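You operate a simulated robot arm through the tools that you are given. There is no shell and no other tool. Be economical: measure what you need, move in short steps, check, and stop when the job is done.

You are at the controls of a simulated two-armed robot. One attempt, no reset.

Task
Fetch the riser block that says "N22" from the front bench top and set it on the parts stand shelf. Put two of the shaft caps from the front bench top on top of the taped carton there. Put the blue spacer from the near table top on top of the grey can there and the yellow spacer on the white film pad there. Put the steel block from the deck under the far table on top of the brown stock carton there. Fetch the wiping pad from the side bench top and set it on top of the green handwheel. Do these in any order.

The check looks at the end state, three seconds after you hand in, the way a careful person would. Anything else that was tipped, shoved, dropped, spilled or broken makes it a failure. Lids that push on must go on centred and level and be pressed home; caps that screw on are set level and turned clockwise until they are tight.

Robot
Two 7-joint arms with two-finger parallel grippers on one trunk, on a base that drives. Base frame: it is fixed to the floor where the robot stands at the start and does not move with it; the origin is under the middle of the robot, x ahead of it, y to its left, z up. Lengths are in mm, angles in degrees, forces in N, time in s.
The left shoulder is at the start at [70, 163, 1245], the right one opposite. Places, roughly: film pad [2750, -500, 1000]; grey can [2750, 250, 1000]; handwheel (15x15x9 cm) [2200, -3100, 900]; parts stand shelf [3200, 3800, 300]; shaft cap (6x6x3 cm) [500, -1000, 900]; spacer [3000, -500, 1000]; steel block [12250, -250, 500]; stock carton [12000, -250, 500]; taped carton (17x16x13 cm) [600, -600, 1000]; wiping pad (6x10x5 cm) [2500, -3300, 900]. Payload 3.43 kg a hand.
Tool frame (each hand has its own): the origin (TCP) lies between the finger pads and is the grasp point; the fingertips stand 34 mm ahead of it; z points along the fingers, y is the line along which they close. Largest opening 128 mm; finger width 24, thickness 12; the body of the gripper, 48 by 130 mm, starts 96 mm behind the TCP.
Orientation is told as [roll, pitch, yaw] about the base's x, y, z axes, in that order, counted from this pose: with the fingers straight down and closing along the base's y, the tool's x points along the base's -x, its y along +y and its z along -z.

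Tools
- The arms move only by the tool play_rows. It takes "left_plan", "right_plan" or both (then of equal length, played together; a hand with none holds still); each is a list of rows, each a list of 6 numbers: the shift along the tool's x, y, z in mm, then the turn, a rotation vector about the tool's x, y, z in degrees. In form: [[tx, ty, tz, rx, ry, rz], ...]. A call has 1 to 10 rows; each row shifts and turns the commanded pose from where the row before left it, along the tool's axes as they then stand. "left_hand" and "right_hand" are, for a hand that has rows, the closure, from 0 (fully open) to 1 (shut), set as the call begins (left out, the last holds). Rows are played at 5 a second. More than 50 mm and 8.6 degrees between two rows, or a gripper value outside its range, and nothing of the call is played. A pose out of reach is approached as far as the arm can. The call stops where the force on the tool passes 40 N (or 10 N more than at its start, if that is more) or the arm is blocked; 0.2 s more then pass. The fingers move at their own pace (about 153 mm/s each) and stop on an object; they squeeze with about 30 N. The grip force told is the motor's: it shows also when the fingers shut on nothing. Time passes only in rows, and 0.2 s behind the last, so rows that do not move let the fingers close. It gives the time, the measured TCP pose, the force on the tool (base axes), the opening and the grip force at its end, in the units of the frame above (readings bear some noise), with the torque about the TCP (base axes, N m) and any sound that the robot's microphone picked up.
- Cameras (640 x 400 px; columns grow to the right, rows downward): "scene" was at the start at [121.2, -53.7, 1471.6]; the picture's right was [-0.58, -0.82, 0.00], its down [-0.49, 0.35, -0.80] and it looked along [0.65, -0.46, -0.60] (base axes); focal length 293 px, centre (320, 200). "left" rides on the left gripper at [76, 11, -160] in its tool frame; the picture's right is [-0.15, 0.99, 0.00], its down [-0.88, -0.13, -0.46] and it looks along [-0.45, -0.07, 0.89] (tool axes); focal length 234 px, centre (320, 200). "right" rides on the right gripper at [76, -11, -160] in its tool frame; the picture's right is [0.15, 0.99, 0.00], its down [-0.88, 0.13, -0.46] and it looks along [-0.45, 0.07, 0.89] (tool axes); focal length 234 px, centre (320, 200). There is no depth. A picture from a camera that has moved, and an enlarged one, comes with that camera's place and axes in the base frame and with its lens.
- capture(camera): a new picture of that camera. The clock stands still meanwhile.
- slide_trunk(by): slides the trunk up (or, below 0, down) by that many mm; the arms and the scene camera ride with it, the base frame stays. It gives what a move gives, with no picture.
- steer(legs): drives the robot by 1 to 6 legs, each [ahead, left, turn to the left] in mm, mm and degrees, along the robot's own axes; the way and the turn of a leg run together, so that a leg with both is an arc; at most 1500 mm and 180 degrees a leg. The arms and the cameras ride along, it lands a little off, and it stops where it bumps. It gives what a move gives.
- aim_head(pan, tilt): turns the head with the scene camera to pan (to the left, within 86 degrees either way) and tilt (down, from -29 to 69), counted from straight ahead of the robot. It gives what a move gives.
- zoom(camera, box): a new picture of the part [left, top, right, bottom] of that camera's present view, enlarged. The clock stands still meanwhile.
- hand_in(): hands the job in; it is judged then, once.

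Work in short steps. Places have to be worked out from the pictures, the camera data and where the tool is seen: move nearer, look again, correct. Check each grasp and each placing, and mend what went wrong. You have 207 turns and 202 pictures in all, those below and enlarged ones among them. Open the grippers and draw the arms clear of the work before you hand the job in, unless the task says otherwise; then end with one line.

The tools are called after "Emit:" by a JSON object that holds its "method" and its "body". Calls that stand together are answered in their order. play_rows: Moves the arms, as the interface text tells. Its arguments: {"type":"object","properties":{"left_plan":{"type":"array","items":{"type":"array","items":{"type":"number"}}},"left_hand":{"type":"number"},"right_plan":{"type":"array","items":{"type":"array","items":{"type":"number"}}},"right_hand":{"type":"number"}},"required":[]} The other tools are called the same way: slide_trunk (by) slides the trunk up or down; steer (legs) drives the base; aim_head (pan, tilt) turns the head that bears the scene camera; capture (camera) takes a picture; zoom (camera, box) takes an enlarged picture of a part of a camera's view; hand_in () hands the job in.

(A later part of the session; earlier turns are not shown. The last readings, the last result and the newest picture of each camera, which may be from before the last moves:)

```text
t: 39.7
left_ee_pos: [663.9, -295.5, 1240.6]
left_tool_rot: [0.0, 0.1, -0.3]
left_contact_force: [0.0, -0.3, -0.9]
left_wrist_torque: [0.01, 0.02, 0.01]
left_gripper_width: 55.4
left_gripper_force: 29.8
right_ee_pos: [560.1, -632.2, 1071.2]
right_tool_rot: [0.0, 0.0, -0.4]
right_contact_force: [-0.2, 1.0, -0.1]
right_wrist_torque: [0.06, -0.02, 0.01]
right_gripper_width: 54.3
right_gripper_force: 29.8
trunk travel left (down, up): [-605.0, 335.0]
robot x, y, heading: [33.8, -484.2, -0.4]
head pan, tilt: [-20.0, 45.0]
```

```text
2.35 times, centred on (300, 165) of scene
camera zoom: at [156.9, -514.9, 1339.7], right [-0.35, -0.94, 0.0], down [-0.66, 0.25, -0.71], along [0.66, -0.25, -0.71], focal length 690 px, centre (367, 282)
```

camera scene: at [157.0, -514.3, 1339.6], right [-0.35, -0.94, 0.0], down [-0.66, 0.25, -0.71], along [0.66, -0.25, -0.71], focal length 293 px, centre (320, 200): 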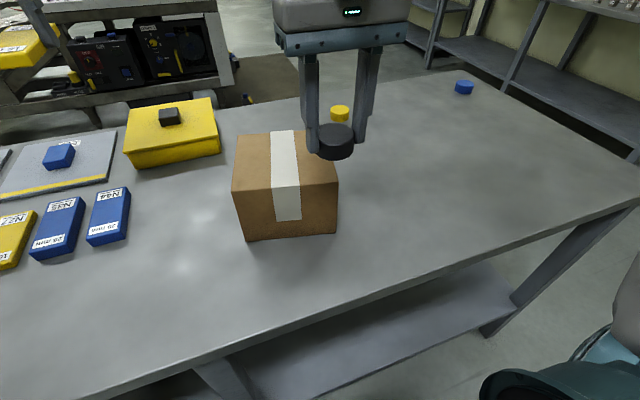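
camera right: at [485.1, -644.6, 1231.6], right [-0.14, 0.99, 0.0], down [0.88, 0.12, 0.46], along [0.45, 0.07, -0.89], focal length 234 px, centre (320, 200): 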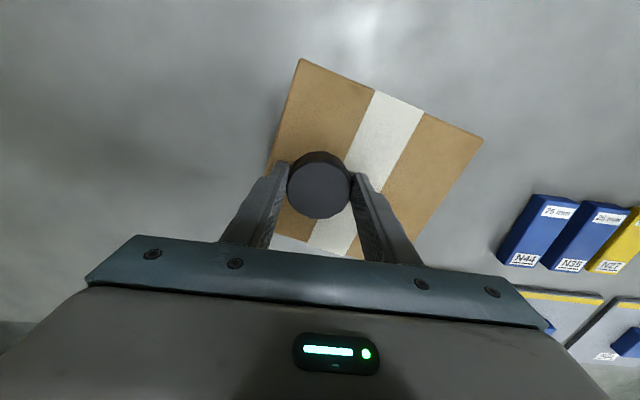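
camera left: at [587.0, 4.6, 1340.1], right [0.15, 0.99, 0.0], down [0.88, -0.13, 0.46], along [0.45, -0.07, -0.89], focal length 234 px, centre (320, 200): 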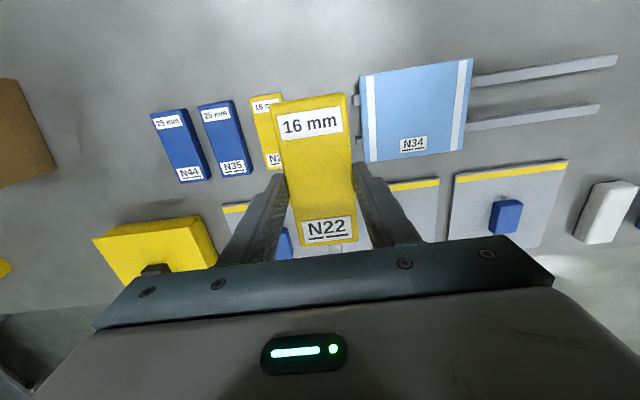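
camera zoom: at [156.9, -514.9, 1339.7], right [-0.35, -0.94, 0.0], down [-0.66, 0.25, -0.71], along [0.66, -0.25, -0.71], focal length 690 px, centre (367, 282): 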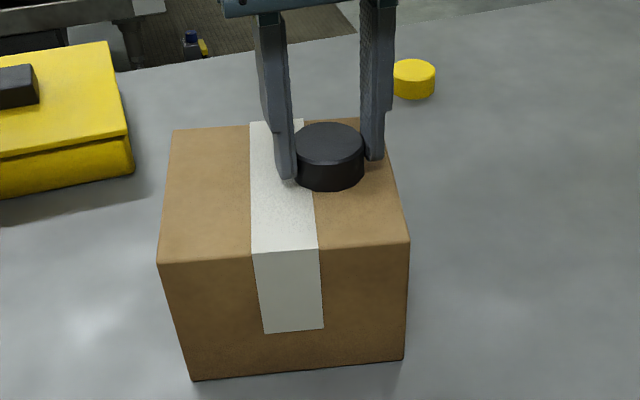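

The cap is just about at the surface and well inside the edges. I'll ease it down to contact.

Emit:
{"method": "play_rows", "body": {"right_plan": [[0, 0, 1.5, 0, 0, 0], [0, 0, 1.5, 0, 0, 0], [0, 0, 0, 0, 0, 0]]}}

```text
t: 40.5
left_ee_pos: [661.5, -296.8, 1241.5]
left_tool_rot: [0.0, -0.1, -0.3]
left_contact_force: [0.7, 0.3, -1.3]
left_wrist_torque: [-0.01, -0.01, 0.02]
left_gripper_width: 55.4
left_gripper_force: 29.8
right_ee_pos: [561.8, -632.6, 1071.5]
right_tool_rot: [0.2, -0.3, -0.5]
right_contact_force: [5.5, -4.4, 27.3]
right_wrist_torque: [-0.21, -0.18, -0.05]
right_gripper_width: 53.8
right_gripper_force: 29.8
trunk travel left (down, up): [-605.0, 335.0]
robot x, y, heading: [28.6, -481.8, -0.4]
head pan, tilt: [-20.0, 45.0]
```

Contact at 27 N, so the cap is down. I'll back off 1 mm, open the gripper gently and rise.

Emit:
{"method": "play_rows", "body": {"right_plan": [[0, 0, -2, 0, 0, 0], [0, 0, 0, 0, 0, 0]]}}

Emit:
{"method": "play_rows", "body": {"right_plan": [[0, 0, 0, 0, 0, 0], [0, 0, 0, 0, 0, 0], [0, 0, -20, 0, 0, 0], [0, 0, -40, 0, 0, 0], [0, 0, -40, 0, 0, 0], [0, 0, -40, 0, 0, 0]], "right_hand": 0.45}}

Emit:
{"method": "capture", "body": {"camera": "scene"}}

Emit:
{"method": "capture", "body": {"camera": "right"}}

```text
t: 41.1
left_ee_pos: [662.5, -295.7, 1241.2]
left_tool_rot: [-0.1, -0.1, -0.3]
left_contact_force: [0.9, -0.5, -1.1]
left_wrist_torque: [0.02, 0.0, 0.04]
left_gripper_width: 55.3
left_gripper_force: 29.8
right_ee_pos: [561.4, -631.7, 1071.8]
right_tool_rot: [0.2, -0.1, -0.4]
right_contact_force: [4.6, -1.2, 18.2]
right_wrist_torque: [-0.03, -0.63, -0.03]
right_gripper_width: 54.1
right_gripper_force: 29.8
trunk travel left (down, up): [-605.0, 335.0]
robot x, y, heading: [29.5, -483.7, -0.3]
head pan, tilt: [-20.0, 45.0]
```

```text
t: 42.5
left_ee_pos: [660.7, -295.0, 1241.4]
left_tool_rot: [0.1, -0.2, -0.2]
left_contact_force: [-0.9, 0.7, -1.2]
left_wrist_torque: [0.02, -0.06, 0.01]
left_gripper_width: 55.3
left_gripper_force: 29.5
right_ee_pos: [557.9, -657.8, 1211.1]
right_tool_rot: [0.1, -0.3, -0.4]
right_contact_force: [-0.3, 0.1, 0.2]
right_wrist_torque: [0.01, -0.03, -0.01]
right_gripper_width: 70.5
right_gripper_force: 0.0
right hand out of reach, approached as far as the arm can: row 5, 6
trunk travel left (down, up): [-605.0, 335.0]
robot x, y, heading: [27.2, -481.0, -0.3]
head pan, tilt: [-20.0, 45.0]
```

```text
168 pictures are left
camera scene: at [154.3, -514.9, 1339.9], right [-0.35, -0.94, 0.0], down [-0.66, 0.25, -0.71], along [0.66, -0.25, -0.71], focal length 293 px, centre (320, 200)
```

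scene: 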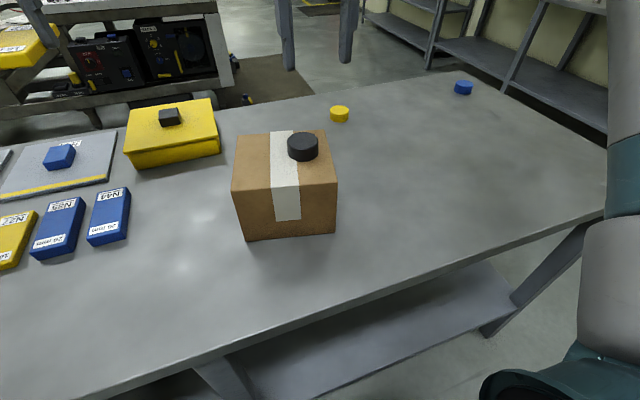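

```text
167 pictures are left
camera right: at [479.5, -669.1, 1372.4], right [-0.14, 0.99, 0.0], down [0.88, 0.12, 0.46], along [0.46, 0.07, -0.89], focal length 234 px, centre (320, 200)
```

right: 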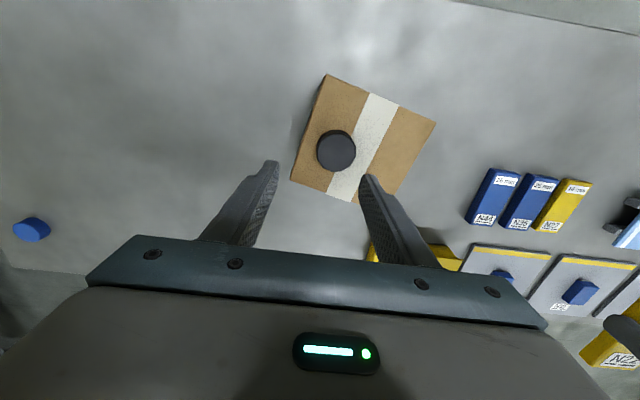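

The black cap is on the carton. The blue cap at about [884, -1293] is reachable from the bench's right end, so I'll drive around and face +y there.

Emit:
{"method": "steer", "body": {"legs": [[-130, 0, 0], [0, -1270, 0], [830, 0, 0]]}}

Emit:
{"method": "aim_head", "body": {"pan": 45, "tilt": 40}}

Emit:
{"method": "capture", "body": {"camera": "scene"}}

```text
t: 53.7
left_ee_pos: [1332.8, -1593.0, 1240.2]
left_tool_rot: [0.0, 0.1, -1.4]
left_contact_force: [-0.8, 0.0, -0.3]
left_wrist_torque: [0.0, -0.02, -0.02]
left_gripper_width: 55.5
left_gripper_force: 30.3
right_ee_pos: [1221.7, -1952.8, 1211.3]
right_tool_rot: [0.1, -0.1, -1.4]
right_contact_force: [-0.5, 0.1, 0.6]
right_wrist_torque: [-0.01, 0.02, 0.01]
right_gripper_width: 70.6
right_gripper_force: 0.1
trunk travel left (down, up): [-605.0, 335.0]
robot x, y, heading: [696.5, -1767.9, -1.4]
head pan, tilt: [-20.0, 45.0]
```

```text
t: 55.1
left_ee_pos: [1332.6, -1592.2, 1240.7]
left_tool_rot: [0.0, 0.0, -1.4]
left_contact_force: [0.0, 0.2, -1.5]
left_wrist_torque: [-0.01, 0.0, 0.0]
left_gripper_width: 55.3
left_gripper_force: 30.2
right_ee_pos: [1221.6, -1952.3, 1210.6]
right_tool_rot: [0.1, -0.1, -1.4]
right_contact_force: [0.4, -0.9, -0.3]
right_wrist_torque: [-0.03, 0.0, -0.02]
right_gripper_width: 70.5
right_gripper_force: 0.1
trunk travel left (down, up): [-605.0, 335.0]
robot x, y, heading: [700.6, -1770.1, -1.3]
head pan, tilt: [45.0, 40.0]
```

```text
166 pictures are left
camera scene: at [808.2, -1713.4, 1346.9], right [0.69, -0.73, 0.0], down [-0.47, -0.44, -0.77], along [0.56, 0.53, -0.64], focal length 293 px, centre (320, 200)
```

scene: 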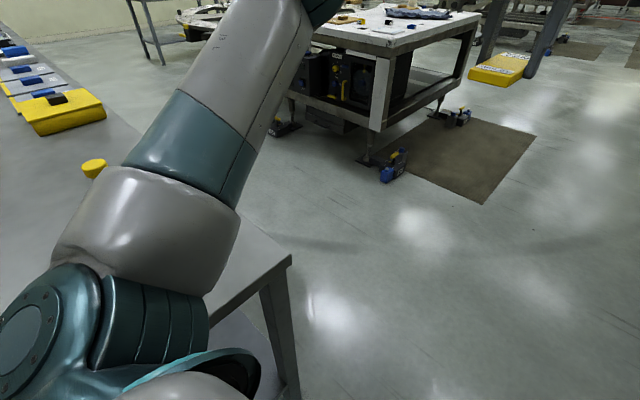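

Space is clear. I'll turn 91° left to face the bench end.

Emit:
{"method": "steer", "body": {"legs": [[0, 0, 91.4]]}}

Emit:
{"method": "aim_head", "body": {"pan": -10, "tilt": 45}}

Emit:
{"method": "capture", "body": {"camera": "scene"}}

Emit:
{"method": "capture", "body": {"camera": "right"}}

```text
t: 59.3
left_ee_pos: [518.1, -1130.6, 1241.3]
left_tool_rot: [0.1, 0.1, 89.1]
left_contact_force: [-0.2, 0.3, -1.0]
left_wrist_torque: [0.01, 0.02, 0.02]
left_gripper_width: 55.1
left_gripper_force: 30.4
right_ee_pos: [877.3, -1240.5, 1211.7]
right_tool_rot: [0.2, -0.2, 89.0]
right_contact_force: [0.2, -0.3, 0.0]
right_wrist_torque: [0.02, 0.03, 0.0]
right_gripper_width: 70.3
right_gripper_force: 0.1
trunk travel left (down, up): [-605.0, 335.0]
robot x, y, heading: [697.8, -1771.7, 89.0]
head pan, tilt: [45.0, 40.0]
```

```text
t: 60.6
left_ee_pos: [516.8, -1131.8, 1240.0]
left_tool_rot: [0.0, 0.1, 89.0]
left_contact_force: [0.3, 0.2, -0.6]
left_wrist_torque: [-0.02, 0.03, 0.02]
left_gripper_width: 55.4
left_gripper_force: 30.1
right_ee_pos: [877.5, -1240.1, 1211.2]
right_tool_rot: [0.1, -0.1, 89.1]
right_contact_force: [0.9, 0.8, 0.3]
right_wrist_torque: [0.01, 0.03, -0.01]
right_gripper_width: 70.7
right_gripper_force: 0.0
trunk travel left (down, up): [-605.0, 335.0]
robot x, y, heading: [698.4, -1765.7, 89.1]
head pan, tilt: [-10.0, 45.0]
```

```text
165 pictures are left
camera scene: at [712.6, -1640.3, 1339.7], right [0.98, -0.19, 0.0], down [-0.13, -0.69, -0.71], along [0.14, 0.69, -0.71], focal length 293 px, centre (320, 200)
```

scene: 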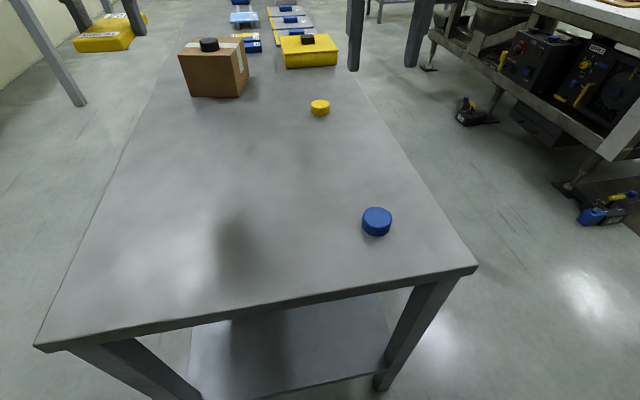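

```text
164 pictures are left
camera right: at [886.8, -1317.8, 1370.9], right [-0.99, -0.13, 0.0], down [-0.11, 0.88, 0.46], along [-0.06, 0.45, -0.89], focal length 234 px, centre (320, 200)
```

right: 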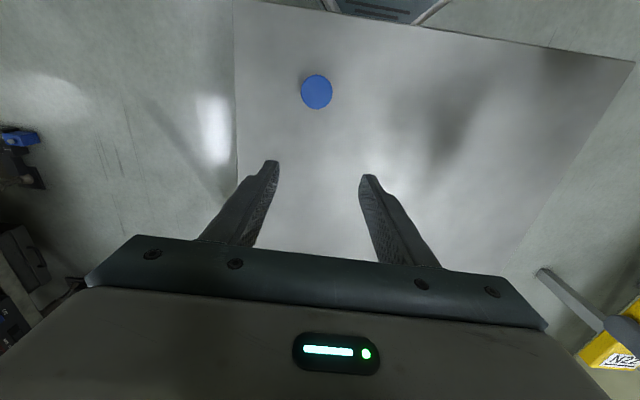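

The blue cap is at about [888, -1301]. I'll move the right hand over it and part of the way down.

Emit:
{"method": "play_rows", "body": {"right_plan": [[31, -5.5, 10, 0, 0, 0], [31, -5.5, 20, 0, 0, 0], [0, 0, 45, 0, 0, 0], [0, 0, 45, 0, 0, 0], [0, 0, 45, 0, 0, 0], [0, 0, 20, 0, 0, 0], [0, 0, 0, 0, 0, 0]], "right_hand": 0.3}}

Emit:
{"method": "capture", "body": {"camera": "right"}}

```text
t: 62.2
left_ee_pos: [517.1, -1132.7, 1240.8]
left_tool_rot: [0.0, 0.0, 89.0]
left_contact_force: [-0.4, 0.0, -1.3]
left_wrist_torque: [0.01, 0.03, 0.0]
left_gripper_width: 55.4
left_gripper_force: 30.0
right_ee_pos: [887.6, -1304.1, 1025.5]
right_tool_rot: [0.1, 0.0, 89.0]
right_contact_force: [0.9, -0.5, -0.6]
right_wrist_torque: [-0.01, -0.01, 0.01]
right_gripper_width: 89.7
right_gripper_force: 0.1
trunk travel left (down, up): [-605.0, 335.0]
robot x, y, heading: [696.8, -1769.2, 88.6]
head pan, tilt: [-10.0, 45.0]
```

```text
163 pictures are left
camera right: at [897.0, -1380.6, 1186.2], right [-0.99, -0.13, 0.0], down [-0.11, 0.88, 0.46], along [-0.06, 0.45, -0.89], focal length 234 px, centre (320, 200)
```

right: 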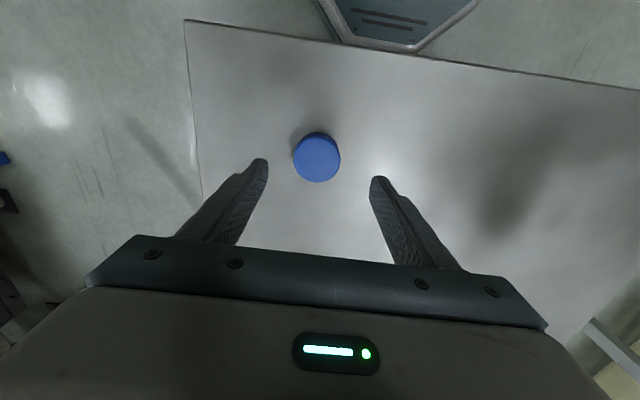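

The cap is centred between the fingers. I'll descend to 941, grip and lift.

Emit:
{"method": "play_rows", "body": {"right_plan": [[0, -3, 30, 0, 0, 0], [0, 0, 30, 0, 0, 0], [0, 0, 24, 0, 0, 0], [0, 0, 0, 0, 0, 0]]}}

Emit:
{"method": "play_rows", "body": {"right_plan": [[0, 0, 0, 0, 0, 0], [0, 0, 0, 0, 0, 0], [0, 0, 0, 0, 0, 0], [0, 0, 0, 0, 0, 0]], "right_hand": 1}}

Emit:
{"method": "play_rows", "body": {"right_plan": [[0, 0, -20, 0, 0, 0], [0, 0, -45, 0, 0, 0], [0, 0, -45, 0, 0, 0], [0, 0, -45, 0, 0, 0], [0, 0, -45, 0, 0, 0]]}}

Emit:
{"method": "capture", "body": {"camera": "right"}}

```text
t: 63.2
left_ee_pos: [516.0, -1131.9, 1240.4]
left_tool_rot: [0.0, 0.0, 89.0]
left_contact_force: [-0.4, 0.4, -1.7]
left_wrist_torque: [0.02, 0.01, -0.04]
left_gripper_width: 55.4
left_gripper_force: 30.3
right_ee_pos: [888.9, -1300.9, 941.6]
right_tool_rot: [0.2, -0.1, 89.0]
right_contact_force: [1.0, 0.5, 0.5]
right_wrist_torque: [0.01, 0.0, 0.0]
right_gripper_width: 89.7
right_gripper_force: 0.1
trunk travel left (down, up): [-605.0, 335.0]
robot x, y, heading: [693.6, -1768.1, 88.6]
head pan, tilt: [-10.0, 45.0]
```

```text
t: 64.2
left_ee_pos: [516.5, -1131.6, 1241.4]
left_tool_rot: [0.0, -0.1, 89.0]
left_contact_force: [0.4, -0.5, -1.4]
left_wrist_torque: [0.0, -0.02, 0.01]
left_gripper_width: 55.4
left_gripper_force: 31.0
right_ee_pos: [888.7, -1300.8, 940.7]
right_tool_rot: [0.1, -0.2, 89.0]
right_contact_force: [-0.2, 0.8, 0.2]
right_wrist_torque: [0.03, 0.0, 0.01]
right_gripper_width: 54.7
right_gripper_force: 30.5
trunk travel left (down, up): [-605.0, 335.0]
robot x, y, heading: [696.4, -1769.8, 88.8]
head pan, tilt: [-10.0, 45.0]
```

```text
t: 65.4
left_ee_pos: [517.8, -1133.0, 1241.8]
left_tool_rot: [-0.1, -0.1, 88.9]
left_contact_force: [0.7, -0.8, -1.7]
left_wrist_torque: [0.04, -0.02, -0.04]
left_gripper_width: 55.3
left_gripper_force: 30.2
right_ee_pos: [892.3, -1303.0, 1141.4]
right_tool_rot: [0.1, -0.1, 89.0]
right_contact_force: [0.0, 0.3, -0.1]
right_wrist_torque: [0.03, 0.02, -0.04]
right_gripper_width: 54.7
right_gripper_force: 30.0
trunk travel left (down, up): [-605.0, 335.0]
robot x, y, heading: [694.3, -1766.8, 89.0]
head pan, tilt: [-10.0, 45.0]
```

```text
162 pictures are left
camera right: at [902.6, -1380.2, 1302.0], right [-0.99, -0.13, 0.0], down [-0.11, 0.88, 0.46], along [-0.06, 0.45, -0.89], focal length 234 px, centre (320, 200)
```

right: 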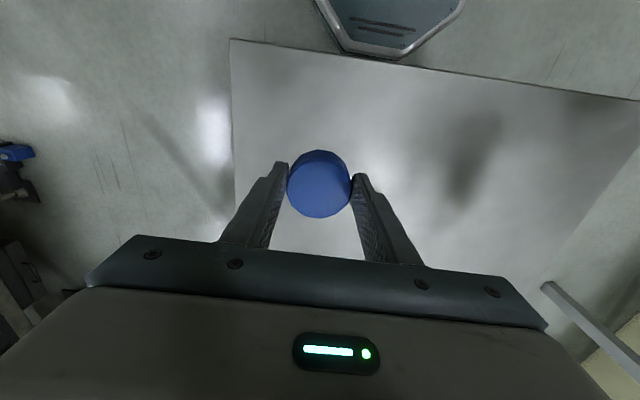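

The blue cap is held. I'll drive back round to the near side, facing +x, opposite the carton.

Emit:
{"method": "steer", "body": {"legs": [[0, 0, -89], [-790, 0, 0], [0, 1370, 0], [126, 0, 0]]}}

Emit:
{"method": "aim_head", "body": {"pan": -25, "tilt": 45}}

Emit:
{"method": "capture", "body": {"camera": "right"}}

Emit:
{"method": "capture", "body": {"camera": "scene"}}

```text
t: 81.0
left_ee_pos: [690.5, -213.3, 1239.2]
left_tool_rot: [0.0, 0.1, -1.8]
left_contact_force: [0.1, 0.4, -1.8]
left_wrist_torque: [-0.01, 0.04, -0.01]
left_gripper_width: 55.2
left_gripper_force: 29.9
right_ee_pos: [515.0, -586.6, 1140.4]
right_tool_rot: [0.1, 0.0, -1.8]
right_contact_force: [0.6, 0.5, -0.4]
right_wrist_torque: [0.01, 0.05, -0.04]
right_gripper_width: 55.1
right_gripper_force: 30.3
trunk travel left (down, up): [-605.0, 335.0]
robot x, y, heading: [50.8, -382.6, -2.0]
head pan, tilt: [-10.0, 45.0]
stopped in leg 4: the robot was blocked; the commanded pose is now the measured one
```

```text
t: 81.8
left_ee_pos: [688.6, -213.4, 1240.7]
left_tool_rot: [0.0, 0.0, -1.8]
left_contact_force: [-0.5, 0.6, -1.4]
left_wrist_torque: [0.0, -0.02, 0.0]
left_gripper_width: 55.5
left_gripper_force: 30.9
right_ee_pos: [512.9, -586.9, 1141.7]
right_tool_rot: [0.2, -0.1, -1.8]
right_contact_force: [-0.2, -0.4, -0.6]
right_wrist_torque: [0.01, 0.01, 0.02]
right_gripper_width: 54.6
right_gripper_force: 29.9
trunk travel left (down, up): [-605.0, 335.0]
robot x, y, heading: [53.2, -384.2, -2.0]
head pan, tilt: [-25.0, 45.0]
```

```text
161 pictures are left
camera right: at [435.7, -596.0, 1301.2], right [-0.11, 0.99, 0.0], down [0.88, 0.1, 0.46], along [0.45, 0.05, -0.89], focal length 234 px, centre (320, 200)
```

right: 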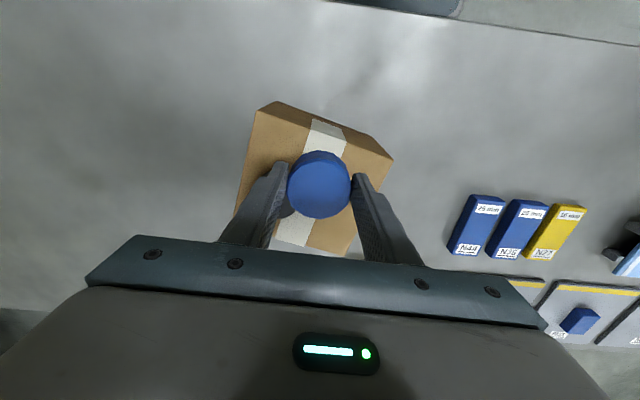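

```text
160 pictures are left
camera scene: at [173.0, -424.5, 1339.7], right [-0.45, -0.89, 0.0], down [-0.63, 0.32, -0.71], along [0.63, -0.32, -0.71], focal length 293 px, centre (320, 200)
```

scene: 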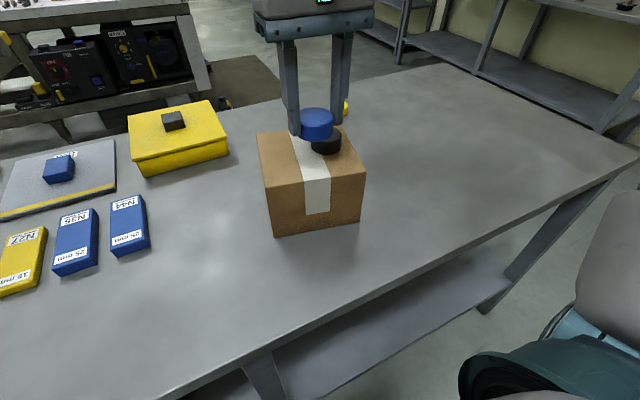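

The base touched the bench shelf, so I'll back off 20 mm. Then I'll move the blue cap over the free left half of the carton.

Emit:
{"method": "steer", "body": {"legs": [[-20, 0, 0]]}}

Emit:
{"method": "play_rows", "body": {"right_plan": [[-29, 14.3, 0, 0, 0, 0], [-29, 14.3, 0, 0, 0, 0], [-29, 14.2, 0, 0, 0, 0], [0, 0, 20, 0, 0, 0], [0, 0, 20, 0, 0, 0], [0, 0, 0, 0, 0, 0]]}}

Emit:
{"method": "capture", "body": {"camera": "right"}}

Emit:
{"method": "zoom", "body": {"camera": "scene", "box": [200, 80, 400, 250]}}

```text
t: 82.5
left_ee_pos: [672.9, -212.3, 1236.9]
left_tool_rot: [0.1, 0.1, -1.9]
left_contact_force: [0.2, -0.1, -1.5]
left_wrist_torque: [0.02, 0.06, -0.02]
left_gripper_width: 55.4
left_gripper_force: 30.3
right_ee_pos: [497.7, -585.8, 1138.8]
right_tool_rot: [0.1, 0.0, -1.9]
right_contact_force: [0.9, -0.4, -1.8]
right_wrist_torque: [0.02, 0.04, -0.02]
right_gripper_width: 54.8
right_gripper_force: 30.0
trunk travel left (down, up): [-605.0, 335.0]
robot x, y, heading: [33.3, -382.7, -1.7]
head pan, tilt: [-25.0, 45.0]
```

```text
t: 84.0
left_ee_pos: [670.5, -212.5, 1240.3]
left_tool_rot: [-0.1, 0.0, -1.8]
left_contact_force: [0.0, 1.0, -0.4]
left_wrist_torque: [-0.03, 0.01, -0.04]
left_gripper_width: 55.3
left_gripper_force: 30.2
right_ee_pos: [573.3, -552.3, 1101.5]
right_tool_rot: [0.1, -0.2, -1.7]
right_contact_force: [0.6, 0.4, -0.4]
right_wrist_torque: [0.0, 0.03, -0.03]
right_gripper_width: 54.6
right_gripper_force: 29.8
right hand out of reach, approached as far as the arm can: row 3
trunk travel left (down, up): [-605.0, 335.0]
robot x, y, heading: [30.5, -384.4, -2.0]
head pan, tilt: [-25.0, 45.0]
```

```text
159 pictures are left
camera right: at [495.6, -560.6, 1262.0], right [-0.11, 0.99, 0.0], down [0.88, 0.1, 0.46], along [0.45, 0.05, -0.89], focal length 234 px, centre (320, 200)
```

right: 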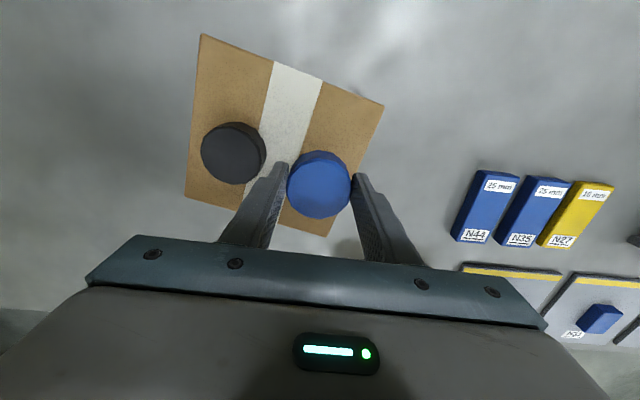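

```text
2.35 times, centred on (300, 165) of scene
camera zoom: at [154.4, -424.2, 1339.6], right [-0.45, -0.89, 0.0], down [-0.63, 0.32, -0.71], along [0.63, -0.32, -0.71], focal length 690 px, centre (367, 282)
```

zoom: 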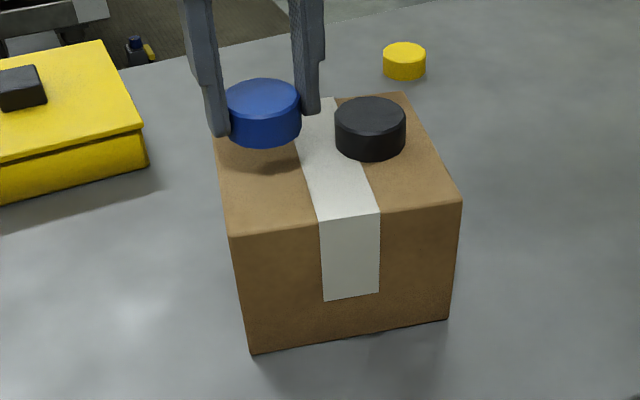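

The blue cap will land about 15 mm inside the right edge, and the finger is clear of the black cap. I'll lower to contact.

Emit:
{"method": "play_rows", "body": {"right_plan": [[0, 0, 14, 0, 0, 0], [0, 0, 10, 0, 0, 0], [0, 0, 4, 0, 0, 0], [0, 0, 2, 0, 0, 0], [0, 0, 0, 0, 0, 0]]}}

Emit:
{"method": "zoom", "body": {"camera": "scene", "box": [200, 80, 400, 250]}}

```text
t: 85.2
left_ee_pos: [669.1, -211.4, 1239.5]
left_tool_rot: [0.1, 0.0, -1.8]
left_contact_force: [0.3, -0.2, -1.3]
left_wrist_torque: [-0.01, -0.01, 0.02]
left_gripper_width: 55.4
left_gripper_force: 30.0
right_ee_pos: [572.5, -551.0, 1071.4]
right_tool_rot: [0.0, -0.2, -1.8]
right_contact_force: [-0.1, 0.1, 0.0]
right_wrist_torque: [0.0, -0.02, 0.02]
right_gripper_width: 54.8
right_gripper_force: 29.7
trunk travel left (down, up): [-605.0, 335.0]
robot x, y, heading: [31.0, -381.8, -2.0]
head pan, tilt: [-25.0, 45.0]
```

```text
2.35 times, centred on (300, 165) of scene
camera zoom: at [154.1, -423.9, 1339.7], right [-0.45, -0.89, 0.0], down [-0.63, 0.32, -0.71], along [0.63, -0.32, -0.71], focal length 690 px, centre (367, 282)
```

zoom: 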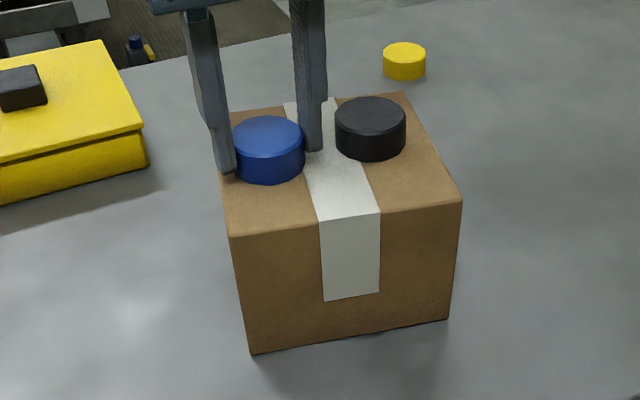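

No contact reading yet, so I'll go 1.5 mm further and check.

Emit:
{"method": "play_rows", "body": {"right_plan": [[0, 0, 1.5, 0, 0, 0], [0, 0, 0, 0, 0, 0]]}}

```text
t: 85.8
left_ee_pos: [668.8, -212.4, 1239.9]
left_tool_rot: [0.0, -0.1, -1.8]
left_contact_force: [0.4, 0.4, -1.1]
left_wrist_torque: [0.01, -0.01, 0.04]
left_gripper_width: 55.4
left_gripper_force: 29.7
right_ee_pos: [572.1, -550.2, 1070.9]
right_tool_rot: [0.1, -0.3, -1.9]
right_contact_force: [2.4, -0.7, 13.0]
right_wrist_torque: [-0.27, 0.02, 0.06]
right_gripper_width: 54.8
right_gripper_force: 29.8
trunk travel left (down, up): [-605.0, 335.0]
robot x, y, heading: [31.7, -383.1, -1.8]
head pan, tilt: [-25.0, 45.0]
```

Contact at 13 N. I'll release and rise.

Emit:
{"method": "play_rows", "body": {"right_plan": [[0, 0, 0, 0, 0, 0], [0, 0, 0, 0, 0, 0], [0, 0, -20, 0, 0, 0], [0, 0, -40, 0, 0, 0], [5, 0, -40, 0, 0, 0]], "right_hand": 0.46}}

Emit:
{"method": "capture", "body": {"camera": "scene"}}

Emit:
{"method": "capture", "body": {"camera": "right"}}

```text
t: 87.0
left_ee_pos: [669.3, -212.3, 1239.9]
left_tool_rot: [0.0, 0.1, -1.8]
left_contact_force: [-0.5, -0.7, -1.6]
left_wrist_torque: [0.01, -0.04, 0.01]
left_gripper_width: 55.5
left_gripper_force: 29.5
right_ee_pos: [569.7, -557.8, 1169.8]
right_tool_rot: [0.1, 0.0, -1.9]
right_contact_force: [0.8, -0.2, 0.0]
right_wrist_torque: [0.03, 0.03, 0.0]
right_gripper_width: 69.0
right_gripper_force: 0.1
right hand out of reach, approached as far as the arm can: row 5
trunk travel left (down, up): [-605.0, 335.0]
robot x, y, heading: [26.9, -383.1, -1.9]
head pan, tilt: [-25.0, 45.0]
```

```text
156 pictures are left
camera scene: at [154.5, -424.4, 1339.6], right [-0.45, -0.89, 0.0], down [-0.63, 0.32, -0.71], along [0.63, -0.32, -0.71], focal length 293 px, centre (320, 200)
```

scene: 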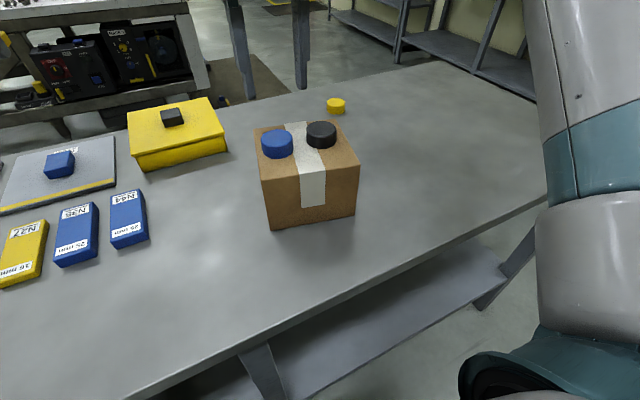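

```text
155 pictures are left
camera right: at [492.8, -567.6, 1329.4], right [-0.11, 0.99, 0.0], down [0.88, 0.1, 0.46], along [0.45, 0.05, -0.89], focal length 234 px, centre (320, 200)
```

right: 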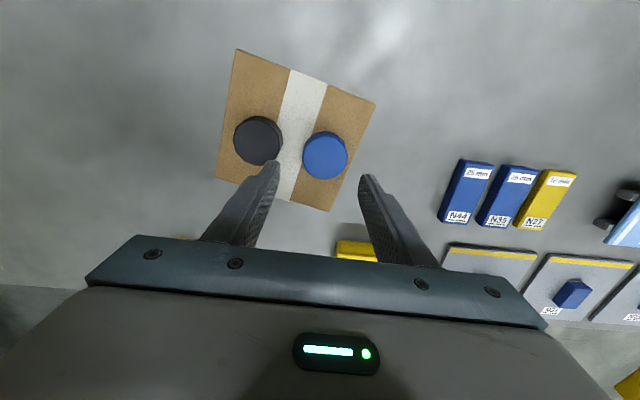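

Both caps sit flat on the carton. Next is the side bench: I'll drive back around the bench end toward [2300, -2150] and turn to face -y.

Emit:
{"method": "steer", "body": {"legs": [[-130, 0, 2], [0, -1400, 0], [1200, 0, 0], [1100, -300, 0]]}}

Emit:
{"method": "aim_head", "body": {"pan": -80, "tilt": 20}}

Emit:
{"method": "capture", "body": {"camera": "scene"}}

Emit:
{"method": "aim_head", "body": {"pan": 40, "tilt": 15}}

Emit:
{"method": "capture", "body": {"camera": "scene"}}

```text
t: 105.8
left_ee_pos: [2804.6, -2021.7, 1239.8]
left_tool_rot: [0.0, 0.0, -3.3]
left_contact_force: [-0.2, 0.3, -1.4]
left_wrist_torque: [-0.02, -0.02, -0.04]
left_gripper_width: 55.3
left_gripper_force: 29.7
right_ee_pos: [2695.2, -2365.6, 1169.5]
right_tool_rot: [0.1, -0.1, -3.3]
right_contact_force: [0.1, 0.2, 0.1]
right_wrist_torque: [0.02, 0.06, 0.02]
right_gripper_width: 69.2
right_gripper_force: 0.0
trunk travel left (down, up): [-605.0, 335.0]
robot x, y, heading: [2160.7, -2177.6, -3.2]
head pan, tilt: [-25.0, 45.0]
```

```text
t: 107.1
left_ee_pos: [2804.1, -2022.7, 1241.4]
left_tool_rot: [0.1, 0.1, -3.4]
left_contact_force: [0.0, -0.3, -1.3]
left_wrist_torque: [-0.02, -0.01, 0.01]
left_gripper_width: 55.2
left_gripper_force: 29.9
right_ee_pos: [2695.0, -2364.0, 1170.0]
right_tool_rot: [0.1, -0.1, -3.2]
right_contact_force: [0.4, 0.0, 0.3]
right_wrist_torque: [-0.01, 0.0, 0.03]
right_gripper_width: 69.2
right_gripper_force: 0.1
trunk travel left (down, up): [-605.0, 335.0]
robot x, y, heading: [2161.5, -2176.2, -3.4]
head pan, tilt: [-80.0, 20.0]
```

```text
154 pictures are left
camera scene: at [2223.0, -2274.4, 1378.3], right [-0.99, -0.12, 0.0], down [-0.04, 0.34, -0.94], along [0.11, -0.93, -0.34], focal length 293 px, centre (320, 200)
```

scene: 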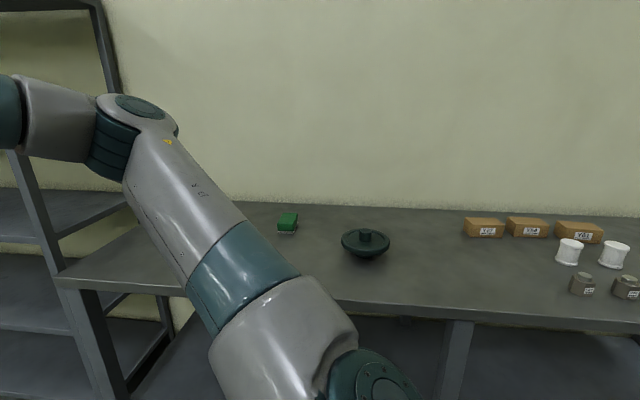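

```text
t: 109.1
left_ee_pos: [2803.8, -2021.6, 1240.3]
left_tool_rot: [0.0, 0.0, -3.2]
left_contact_force: [0.7, -0.8, -0.3]
left_wrist_torque: [-0.01, -0.04, -0.01]
left_gripper_width: 55.2
left_gripper_force: 30.1
right_ee_pos: [2694.9, -2364.4, 1168.6]
right_tool_rot: [0.1, -0.2, -3.3]
right_contact_force: [-0.3, -1.0, 0.1]
right_wrist_torque: [-0.01, 0.0, -0.01]
right_gripper_width: 69.4
right_gripper_force: 0.0
trunk travel left (down, up): [-605.0, 335.0]
robot x, y, heading: [2162.1, -2178.0, -3.2]
head pan, tilt: [40.0, 15.0]
```

```text
153 pictures are left
camera scene: at [2287.1, -2126.2, 1386.5], right [0.6, -0.8, 0.0], down [-0.21, -0.15, -0.97], along [0.78, 0.58, -0.26], focal length 293 px, centre (320, 200)
```

scene: 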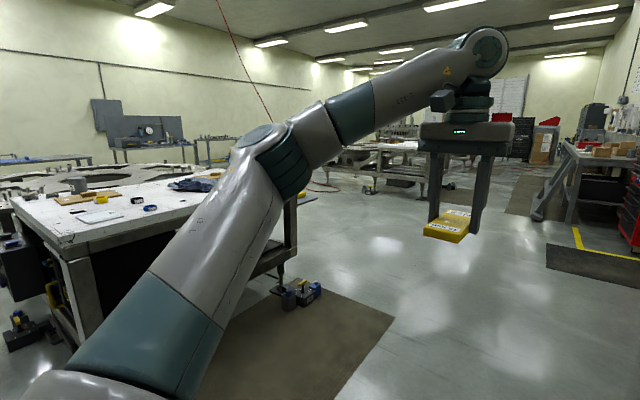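

The side bench front edge is at about y = -2880, with the green pad at about [2469, -3293] and the handwheel at about [2175, -3180]. I'll turn to face -y and move up to the bench.

Emit:
{"method": "steer", "body": {"legs": [[0, 0, -86.7], [0, 480, 0], [300, 0, 0]]}}

Emit:
{"method": "aim_head", "body": {"pan": -15, "tilt": 35}}

Emit:
{"method": "capture", "body": {"camera": "scene"}}

Emit:
{"method": "capture", "body": {"camera": "right"}}

```text
t: 117.3
left_ee_pos: [2807.8, -3122.0, 1240.8]
left_tool_rot: [0.0, 0.0, -91.0]
left_contact_force: [0.0, 0.2, -0.3]
left_wrist_torque: [0.02, -0.01, -0.01]
left_gripper_width: 55.2
left_gripper_force: 29.7
right_ee_pos: [2461.0, -3026.0, 1169.8]
right_tool_rot: [0.1, -0.1, -91.1]
right_contact_force: [0.0, -0.7, -0.5]
right_wrist_torque: [0.01, 0.02, -0.01]
right_gripper_width: 69.4
right_gripper_force: 0.0
trunk travel left (down, up): [-605.0, 335.0]
robot x, y, heading: [2630.8, -2484.7, -90.9]
head pan, tilt: [40.0, 15.0]
```

```text
t: 118.5
left_ee_pos: [2807.6, -3122.1, 1240.6]
left_tool_rot: [0.1, 0.1, -91.0]
left_contact_force: [0.9, -0.2, -1.0]
left_wrist_torque: [0.0, -0.03, 0.0]
left_gripper_width: 55.4
left_gripper_force: 30.5
right_ee_pos: [2462.2, -3027.2, 1169.8]
right_tool_rot: [0.1, -0.2, -91.1]
right_contact_force: [-0.2, -0.2, 0.2]
right_wrist_torque: [0.02, 0.03, -0.01]
right_gripper_width: 69.1
right_gripper_force: 0.1
trunk travel left (down, up): [-605.0, 335.0]
robot x, y, heading: [2632.1, -2486.7, -91.1]
head pan, tilt: [-15.0, 35.0]
```

```text
152 pictures are left
camera scene: at [2603.5, -2625.1, 1354.5], right [-0.96, 0.28, 0.0], down [0.16, 0.55, -0.82], along [-0.23, -0.79, -0.57], focal length 293 px, centre (320, 200)
```

scene: 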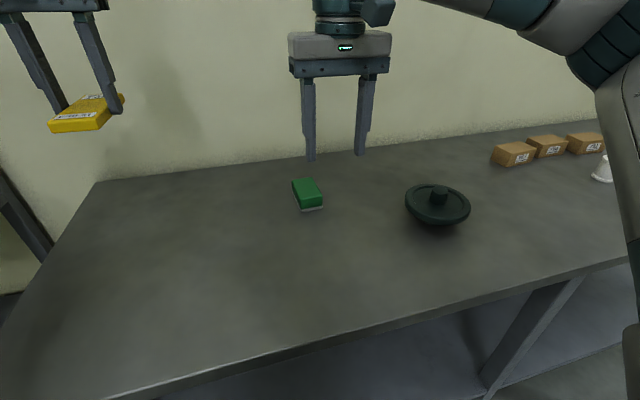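

```text
151 pictures are left
camera right: at [2450.4, -2951.3, 1329.3], right [0.99, 0.13, 0.0], down [0.11, -0.88, 0.46], along [0.06, -0.45, -0.89], focal length 234 px, centre (320, 200)
```

right: 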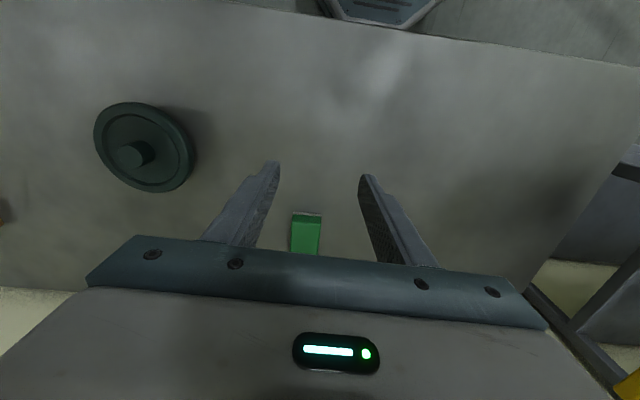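

The pad spans about y -3195 to -3290 at x ≈ 2457, and the bench top is at about 905. I'll move up 90 mm so it is within reach, then look again.

Emit:
{"method": "steer", "body": {"legs": [[90, 30, 0]]}}

Emit:
{"method": "play_rows", "body": {"right_plan": [[-30, 0, 0, 0, 0, 0], [-30, 0, 0, 0, 0, 0], [0, 0, 40, 0, 0, 0]], "right_hand": 0.2}}

Emit:
{"method": "capture", "body": {"camera": "right"}}

Emit:
{"method": "capture", "body": {"camera": "scene"}}

```text
t: 119.7
left_ee_pos: [2836.2, -3212.6, 1239.6]
left_tool_rot: [0.0, 0.1, -91.0]
left_contact_force: [-1.3, 0.4, -1.7]
left_wrist_torque: [0.0, 0.04, 0.01]
left_gripper_width: 55.3
left_gripper_force: 30.0
right_ee_pos: [2489.1, -3116.5, 1169.2]
right_tool_rot: [0.1, -0.1, -91.0]
right_contact_force: [0.3, 0.2, -0.2]
right_wrist_torque: [0.04, 0.05, -0.05]
right_gripper_width: 69.2
right_gripper_force: 0.0
trunk travel left (down, up): [-605.0, 335.0]
robot x, y, heading: [2659.7, -2576.4, -90.9]
head pan, tilt: [-15.0, 35.0]
```

```text
t: 120.5
left_ee_pos: [2836.9, -3211.4, 1240.2]
left_tool_rot: [0.0, 0.1, -90.9]
left_contact_force: [0.0, 0.2, -1.0]
left_wrist_torque: [-0.03, 0.0, 0.01]
left_gripper_width: 55.1
left_gripper_force: 30.1
right_ee_pos: [2466.0, -3149.1, 1146.2]
right_tool_rot: [0.1, -0.2, -91.0]
right_contact_force: [0.9, 0.1, -0.6]
right_wrist_torque: [-0.02, 0.01, 0.0]
right_gripper_width: 102.2
right_gripper_force: 0.1
right hand out of reach, approached as far as the arm can: row 1, 2
trunk travel left (down, up): [-605.0, 335.0]
robot x, y, heading: [2654.8, -2572.6, -91.2]
head pan, tilt: [-15.0, 35.0]
```

```text
150 pictures are left
camera right: at [2454.7, -3073.2, 1305.0], right [0.99, 0.13, 0.0], down [0.11, -0.88, 0.46], along [0.06, -0.45, -0.89], focal length 234 px, centre (320, 200)
```

right: 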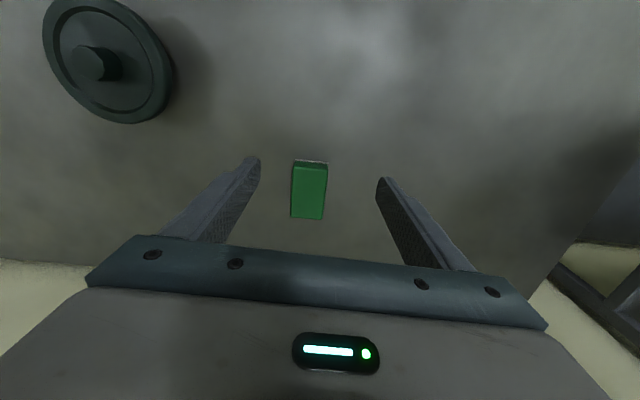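

```text
149 pictures are left
camera scene: at [2632.0, -2714.2, 1354.6], right [-0.96, 0.28, 0.0], down [0.16, 0.55, -0.82], along [-0.23, -0.79, -0.57], focal length 293 px, centre (320, 200)
```

scene: 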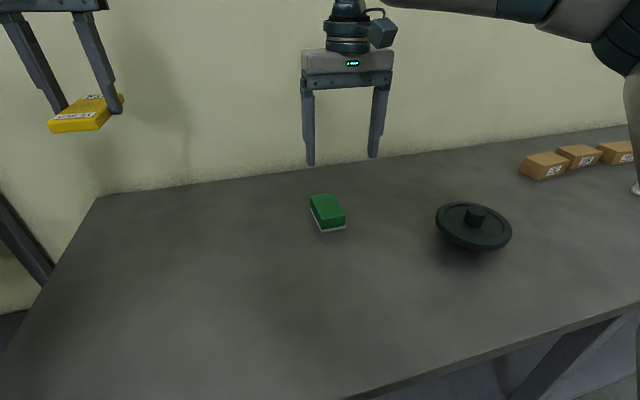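

The pad centre works out to [2460, -3237] with its top at about 948. Reach is better lower down, so I'll descend first and then go forward.

Emit:
{"method": "play_rows", "body": {"right_plan": [[0, 0, 45, 0, 0, 0], [0, 0, 45, 0, 0, 0], [-20, 0, 20, 0, 0, 0], [-25, 0, 0, 0, 0, 0], [0, 0, 0, 0, 0, 0]]}}

Emit:
{"method": "capture", "body": {"camera": "right"}}

```text
t: 121.7
left_ee_pos: [2836.2, -3212.6, 1240.9]
left_tool_rot: [0.0, 0.0, -91.0]
left_contact_force: [-0.3, -0.1, -0.7]
left_wrist_torque: [0.0, 0.0, 0.02]
left_gripper_width: 55.3
left_gripper_force: 30.1
right_ee_pos: [2462.3, -3196.0, 1035.7]
right_tool_rot: [0.0, -0.1, -90.9]
right_contact_force: [0.4, -0.3, -0.6]
right_wrist_torque: [-0.03, 0.01, 0.04]
right_gripper_width: 102.5
right_gripper_force: 0.0
trunk travel left (down, up): [-605.0, 335.0]
robot x, y, heading: [2654.8, -2581.1, -91.1]
head pan, tilt: [-15.0, 35.0]
```

```text
148 pictures are left
camera right: at [2452.3, -3119.9, 1194.4], right [0.99, 0.13, 0.0], down [0.11, -0.88, 0.46], along [0.06, -0.45, -0.89], focal length 234 px, centre (320, 200)
```

right: 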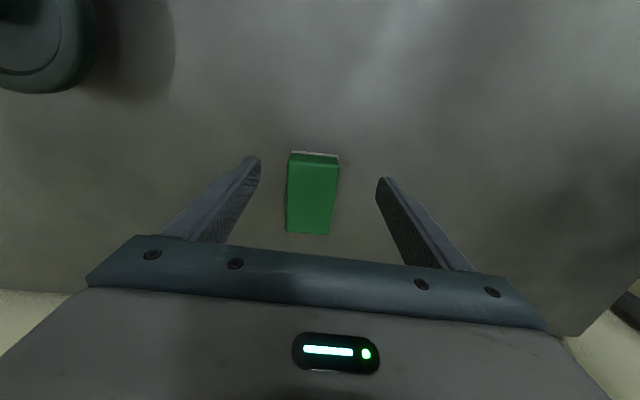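

The pad is 42 mm ahead. I'll go forward over it and descend so the tips are near 912.

Emit:
{"method": "play_rows", "body": {"right_plan": [[-21, -2, 0, 0, 0, 0], [-21, -2, 0, 0, 0, 0], [0, 0, 30, 0, 0, 0], [0, 0, 30, 0, 0, 0], [0, 0, 28, 0, 0, 0], [0, 0, 0, 0, 0, 0]]}}

Emit:
{"method": "capture", "body": {"camera": "right"}}

```text
t: 123.1
left_ee_pos: [2837.1, -3212.3, 1239.8]
left_tool_rot: [-0.1, 0.0, -91.0]
left_contact_force: [0.0, 0.1, -1.8]
left_wrist_torque: [-0.02, -0.02, -0.02]
left_gripper_width: 55.3
left_gripper_force: 30.0
right_ee_pos: [2437.5, -3218.2, 947.1]
right_tool_rot: [0.3, -0.2, -91.0]
right_contact_force: [0.0, -0.2, 0.0]
right_wrist_torque: [-0.01, -0.03, 0.01]
right_gripper_width: 102.3
right_gripper_force: 0.0
right hand out of reach, approached as far as the arm can: row 1, 2, 4, 5
trunk travel left (down, up): [-605.0, 335.0]
robot x, y, heading: [2656.4, -2580.0, -91.2]
head pan, tilt: [-15.0, 35.0]
```

```text
147 pictures are left
camera right: at [2425.5, -3141.3, 1106.6], right [0.99, 0.13, 0.0], down [0.11, -0.88, 0.46], along [0.06, -0.46, -0.89], focal length 234 px, centre (320, 200)
```

right: 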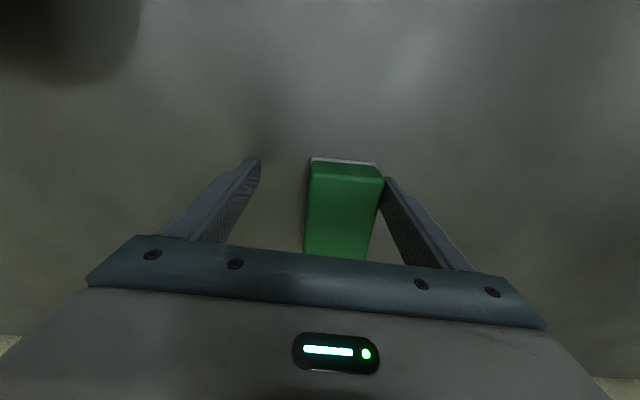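

The hand stopped 20 mm to the side at its reach limit, but the pad is still between the fingers. A small base nudge to the left and ahead will centre it.

Emit:
{"method": "steer", "body": {"legs": [[8, 21, 0]]}}

Emit:
{"method": "capture", "body": {"camera": "right"}}

```text
t: 123.9
left_ee_pos: [2852.8, -3218.4, 1240.9]
left_tool_rot: [0.1, 0.0, -91.1]
left_contact_force: [0.0, 0.8, -1.4]
left_wrist_torque: [-0.01, -0.04, 0.01]
left_gripper_width: 55.4
left_gripper_force: 29.8
right_ee_pos: [2454.2, -3225.3, 947.4]
right_tool_rot: [0.4, -0.2, -91.0]
right_contact_force: [0.0, -0.5, 0.4]
right_wrist_torque: [-0.06, -0.04, 0.02]
right_gripper_width: 102.8
right_gripper_force: 0.1
trunk travel left (down, up): [-605.0, 335.0]
robot x, y, heading: [2679.9, -2585.1, -91.1]
head pan, tilt: [-15.0, 35.0]
```

```text
146 pictures are left
camera right: at [2442.2, -3148.2, 1107.0], right [0.99, 0.13, 0.01], down [0.11, -0.88, 0.46], along [0.06, -0.46, -0.89], focal length 234 px, centre (320, 200)
```

right: 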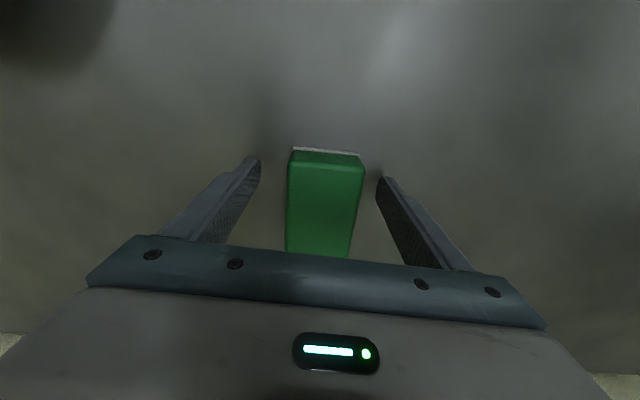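

The pad is centred. I'll close and lift a little.

Emit:
{"method": "play_rows", "body": {"right_plan": [[0, 0, 0, 0, 0, 0], [0, 0, 0, 0, 0, 0], [0, 0, 0, 0, 0, 0], [0, 0, 0, 0, 0, 0]], "right_hand": 1}}

Emit:
{"method": "play_rows", "body": {"right_plan": [[0, 0, -15, 0, 0, 0], [0, 0, -30, 0, 0, 0], [5, 0, -40, 0, 0, 0], [20, 0, -40, 0, 0, 0], [25, 0, -30, 0, 0, 0], [25, 0, 0, 0, 0, 0]]}}

Emit:
{"method": "capture", "body": {"camera": "right"}}

Emit:
{"method": "capture", "body": {"camera": "scene"}}

```text
t: 124.9
left_ee_pos: [2853.6, -3220.0, 1240.8]
left_tool_rot: [0.1, -0.1, -91.0]
left_contact_force: [-0.1, 1.2, -2.4]
left_wrist_torque: [-0.01, 0.0, 0.01]
left_gripper_width: 55.2
left_gripper_force: 30.5
right_ee_pos: [2453.7, -3225.7, 946.4]
right_tool_rot: [0.2, -0.2, -91.2]
right_contact_force: [0.3, 0.2, 0.6]
right_wrist_torque: [0.05, 0.0, 0.01]
right_gripper_width: 59.9
right_gripper_force: 30.4
trunk travel left (down, up): [-605.0, 335.0]
robot x, y, heading: [2680.3, -2581.6, -91.3]
head pan, tilt: [-15.0, 35.0]
```

```text
t: 126.3
left_ee_pos: [2853.7, -3219.5, 1240.9]
left_tool_rot: [0.0, 0.0, -91.1]
left_contact_force: [0.2, 0.5, -0.8]
left_wrist_torque: [-0.03, -0.06, 0.02]
left_gripper_width: 55.3
left_gripper_force: 30.6
right_ee_pos: [2456.9, -3148.5, 1100.5]
right_tool_rot: [0.3, -0.3, -91.3]
right_contact_force: [-0.1, 0.2, -0.6]
right_wrist_torque: [0.0, -0.02, 0.02]
right_gripper_width: 59.6
right_gripper_force: 30.3
trunk travel left (down, up): [-605.0, 335.0]
robot x, y, heading: [2679.0, -2584.9, -91.0]
head pan, tilt: [-15.0, 35.0]
```

```text
145 pictures are left
camera right: at [2445.4, -3072.8, 1260.7], right [0.99, 0.13, 0.0], down [0.11, -0.88, 0.46], along [0.06, -0.46, -0.89], focal length 234 px, centre (320, 200)
```

right: 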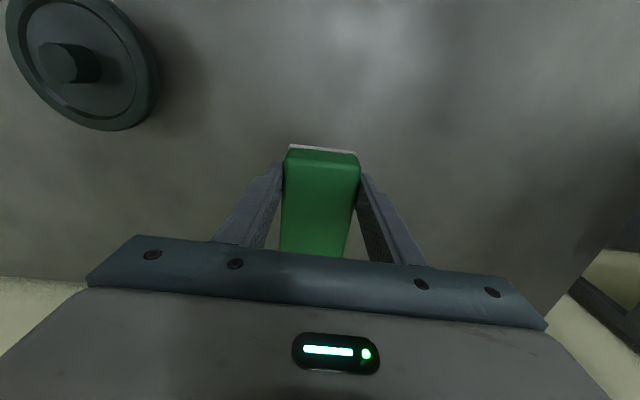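

```text
144 pictures are left
camera scene: at [2650.8, -2722.5, 1354.5], right [-0.96, 0.28, 0.0], down [0.16, 0.55, -0.82], along [-0.23, -0.79, -0.57], focal length 293 px, centre (320, 200)
```

scene: 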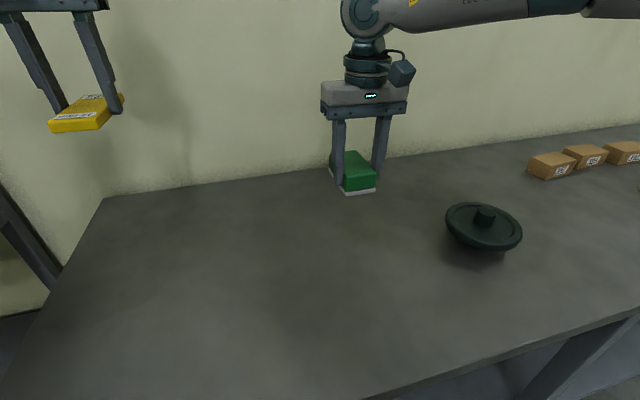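

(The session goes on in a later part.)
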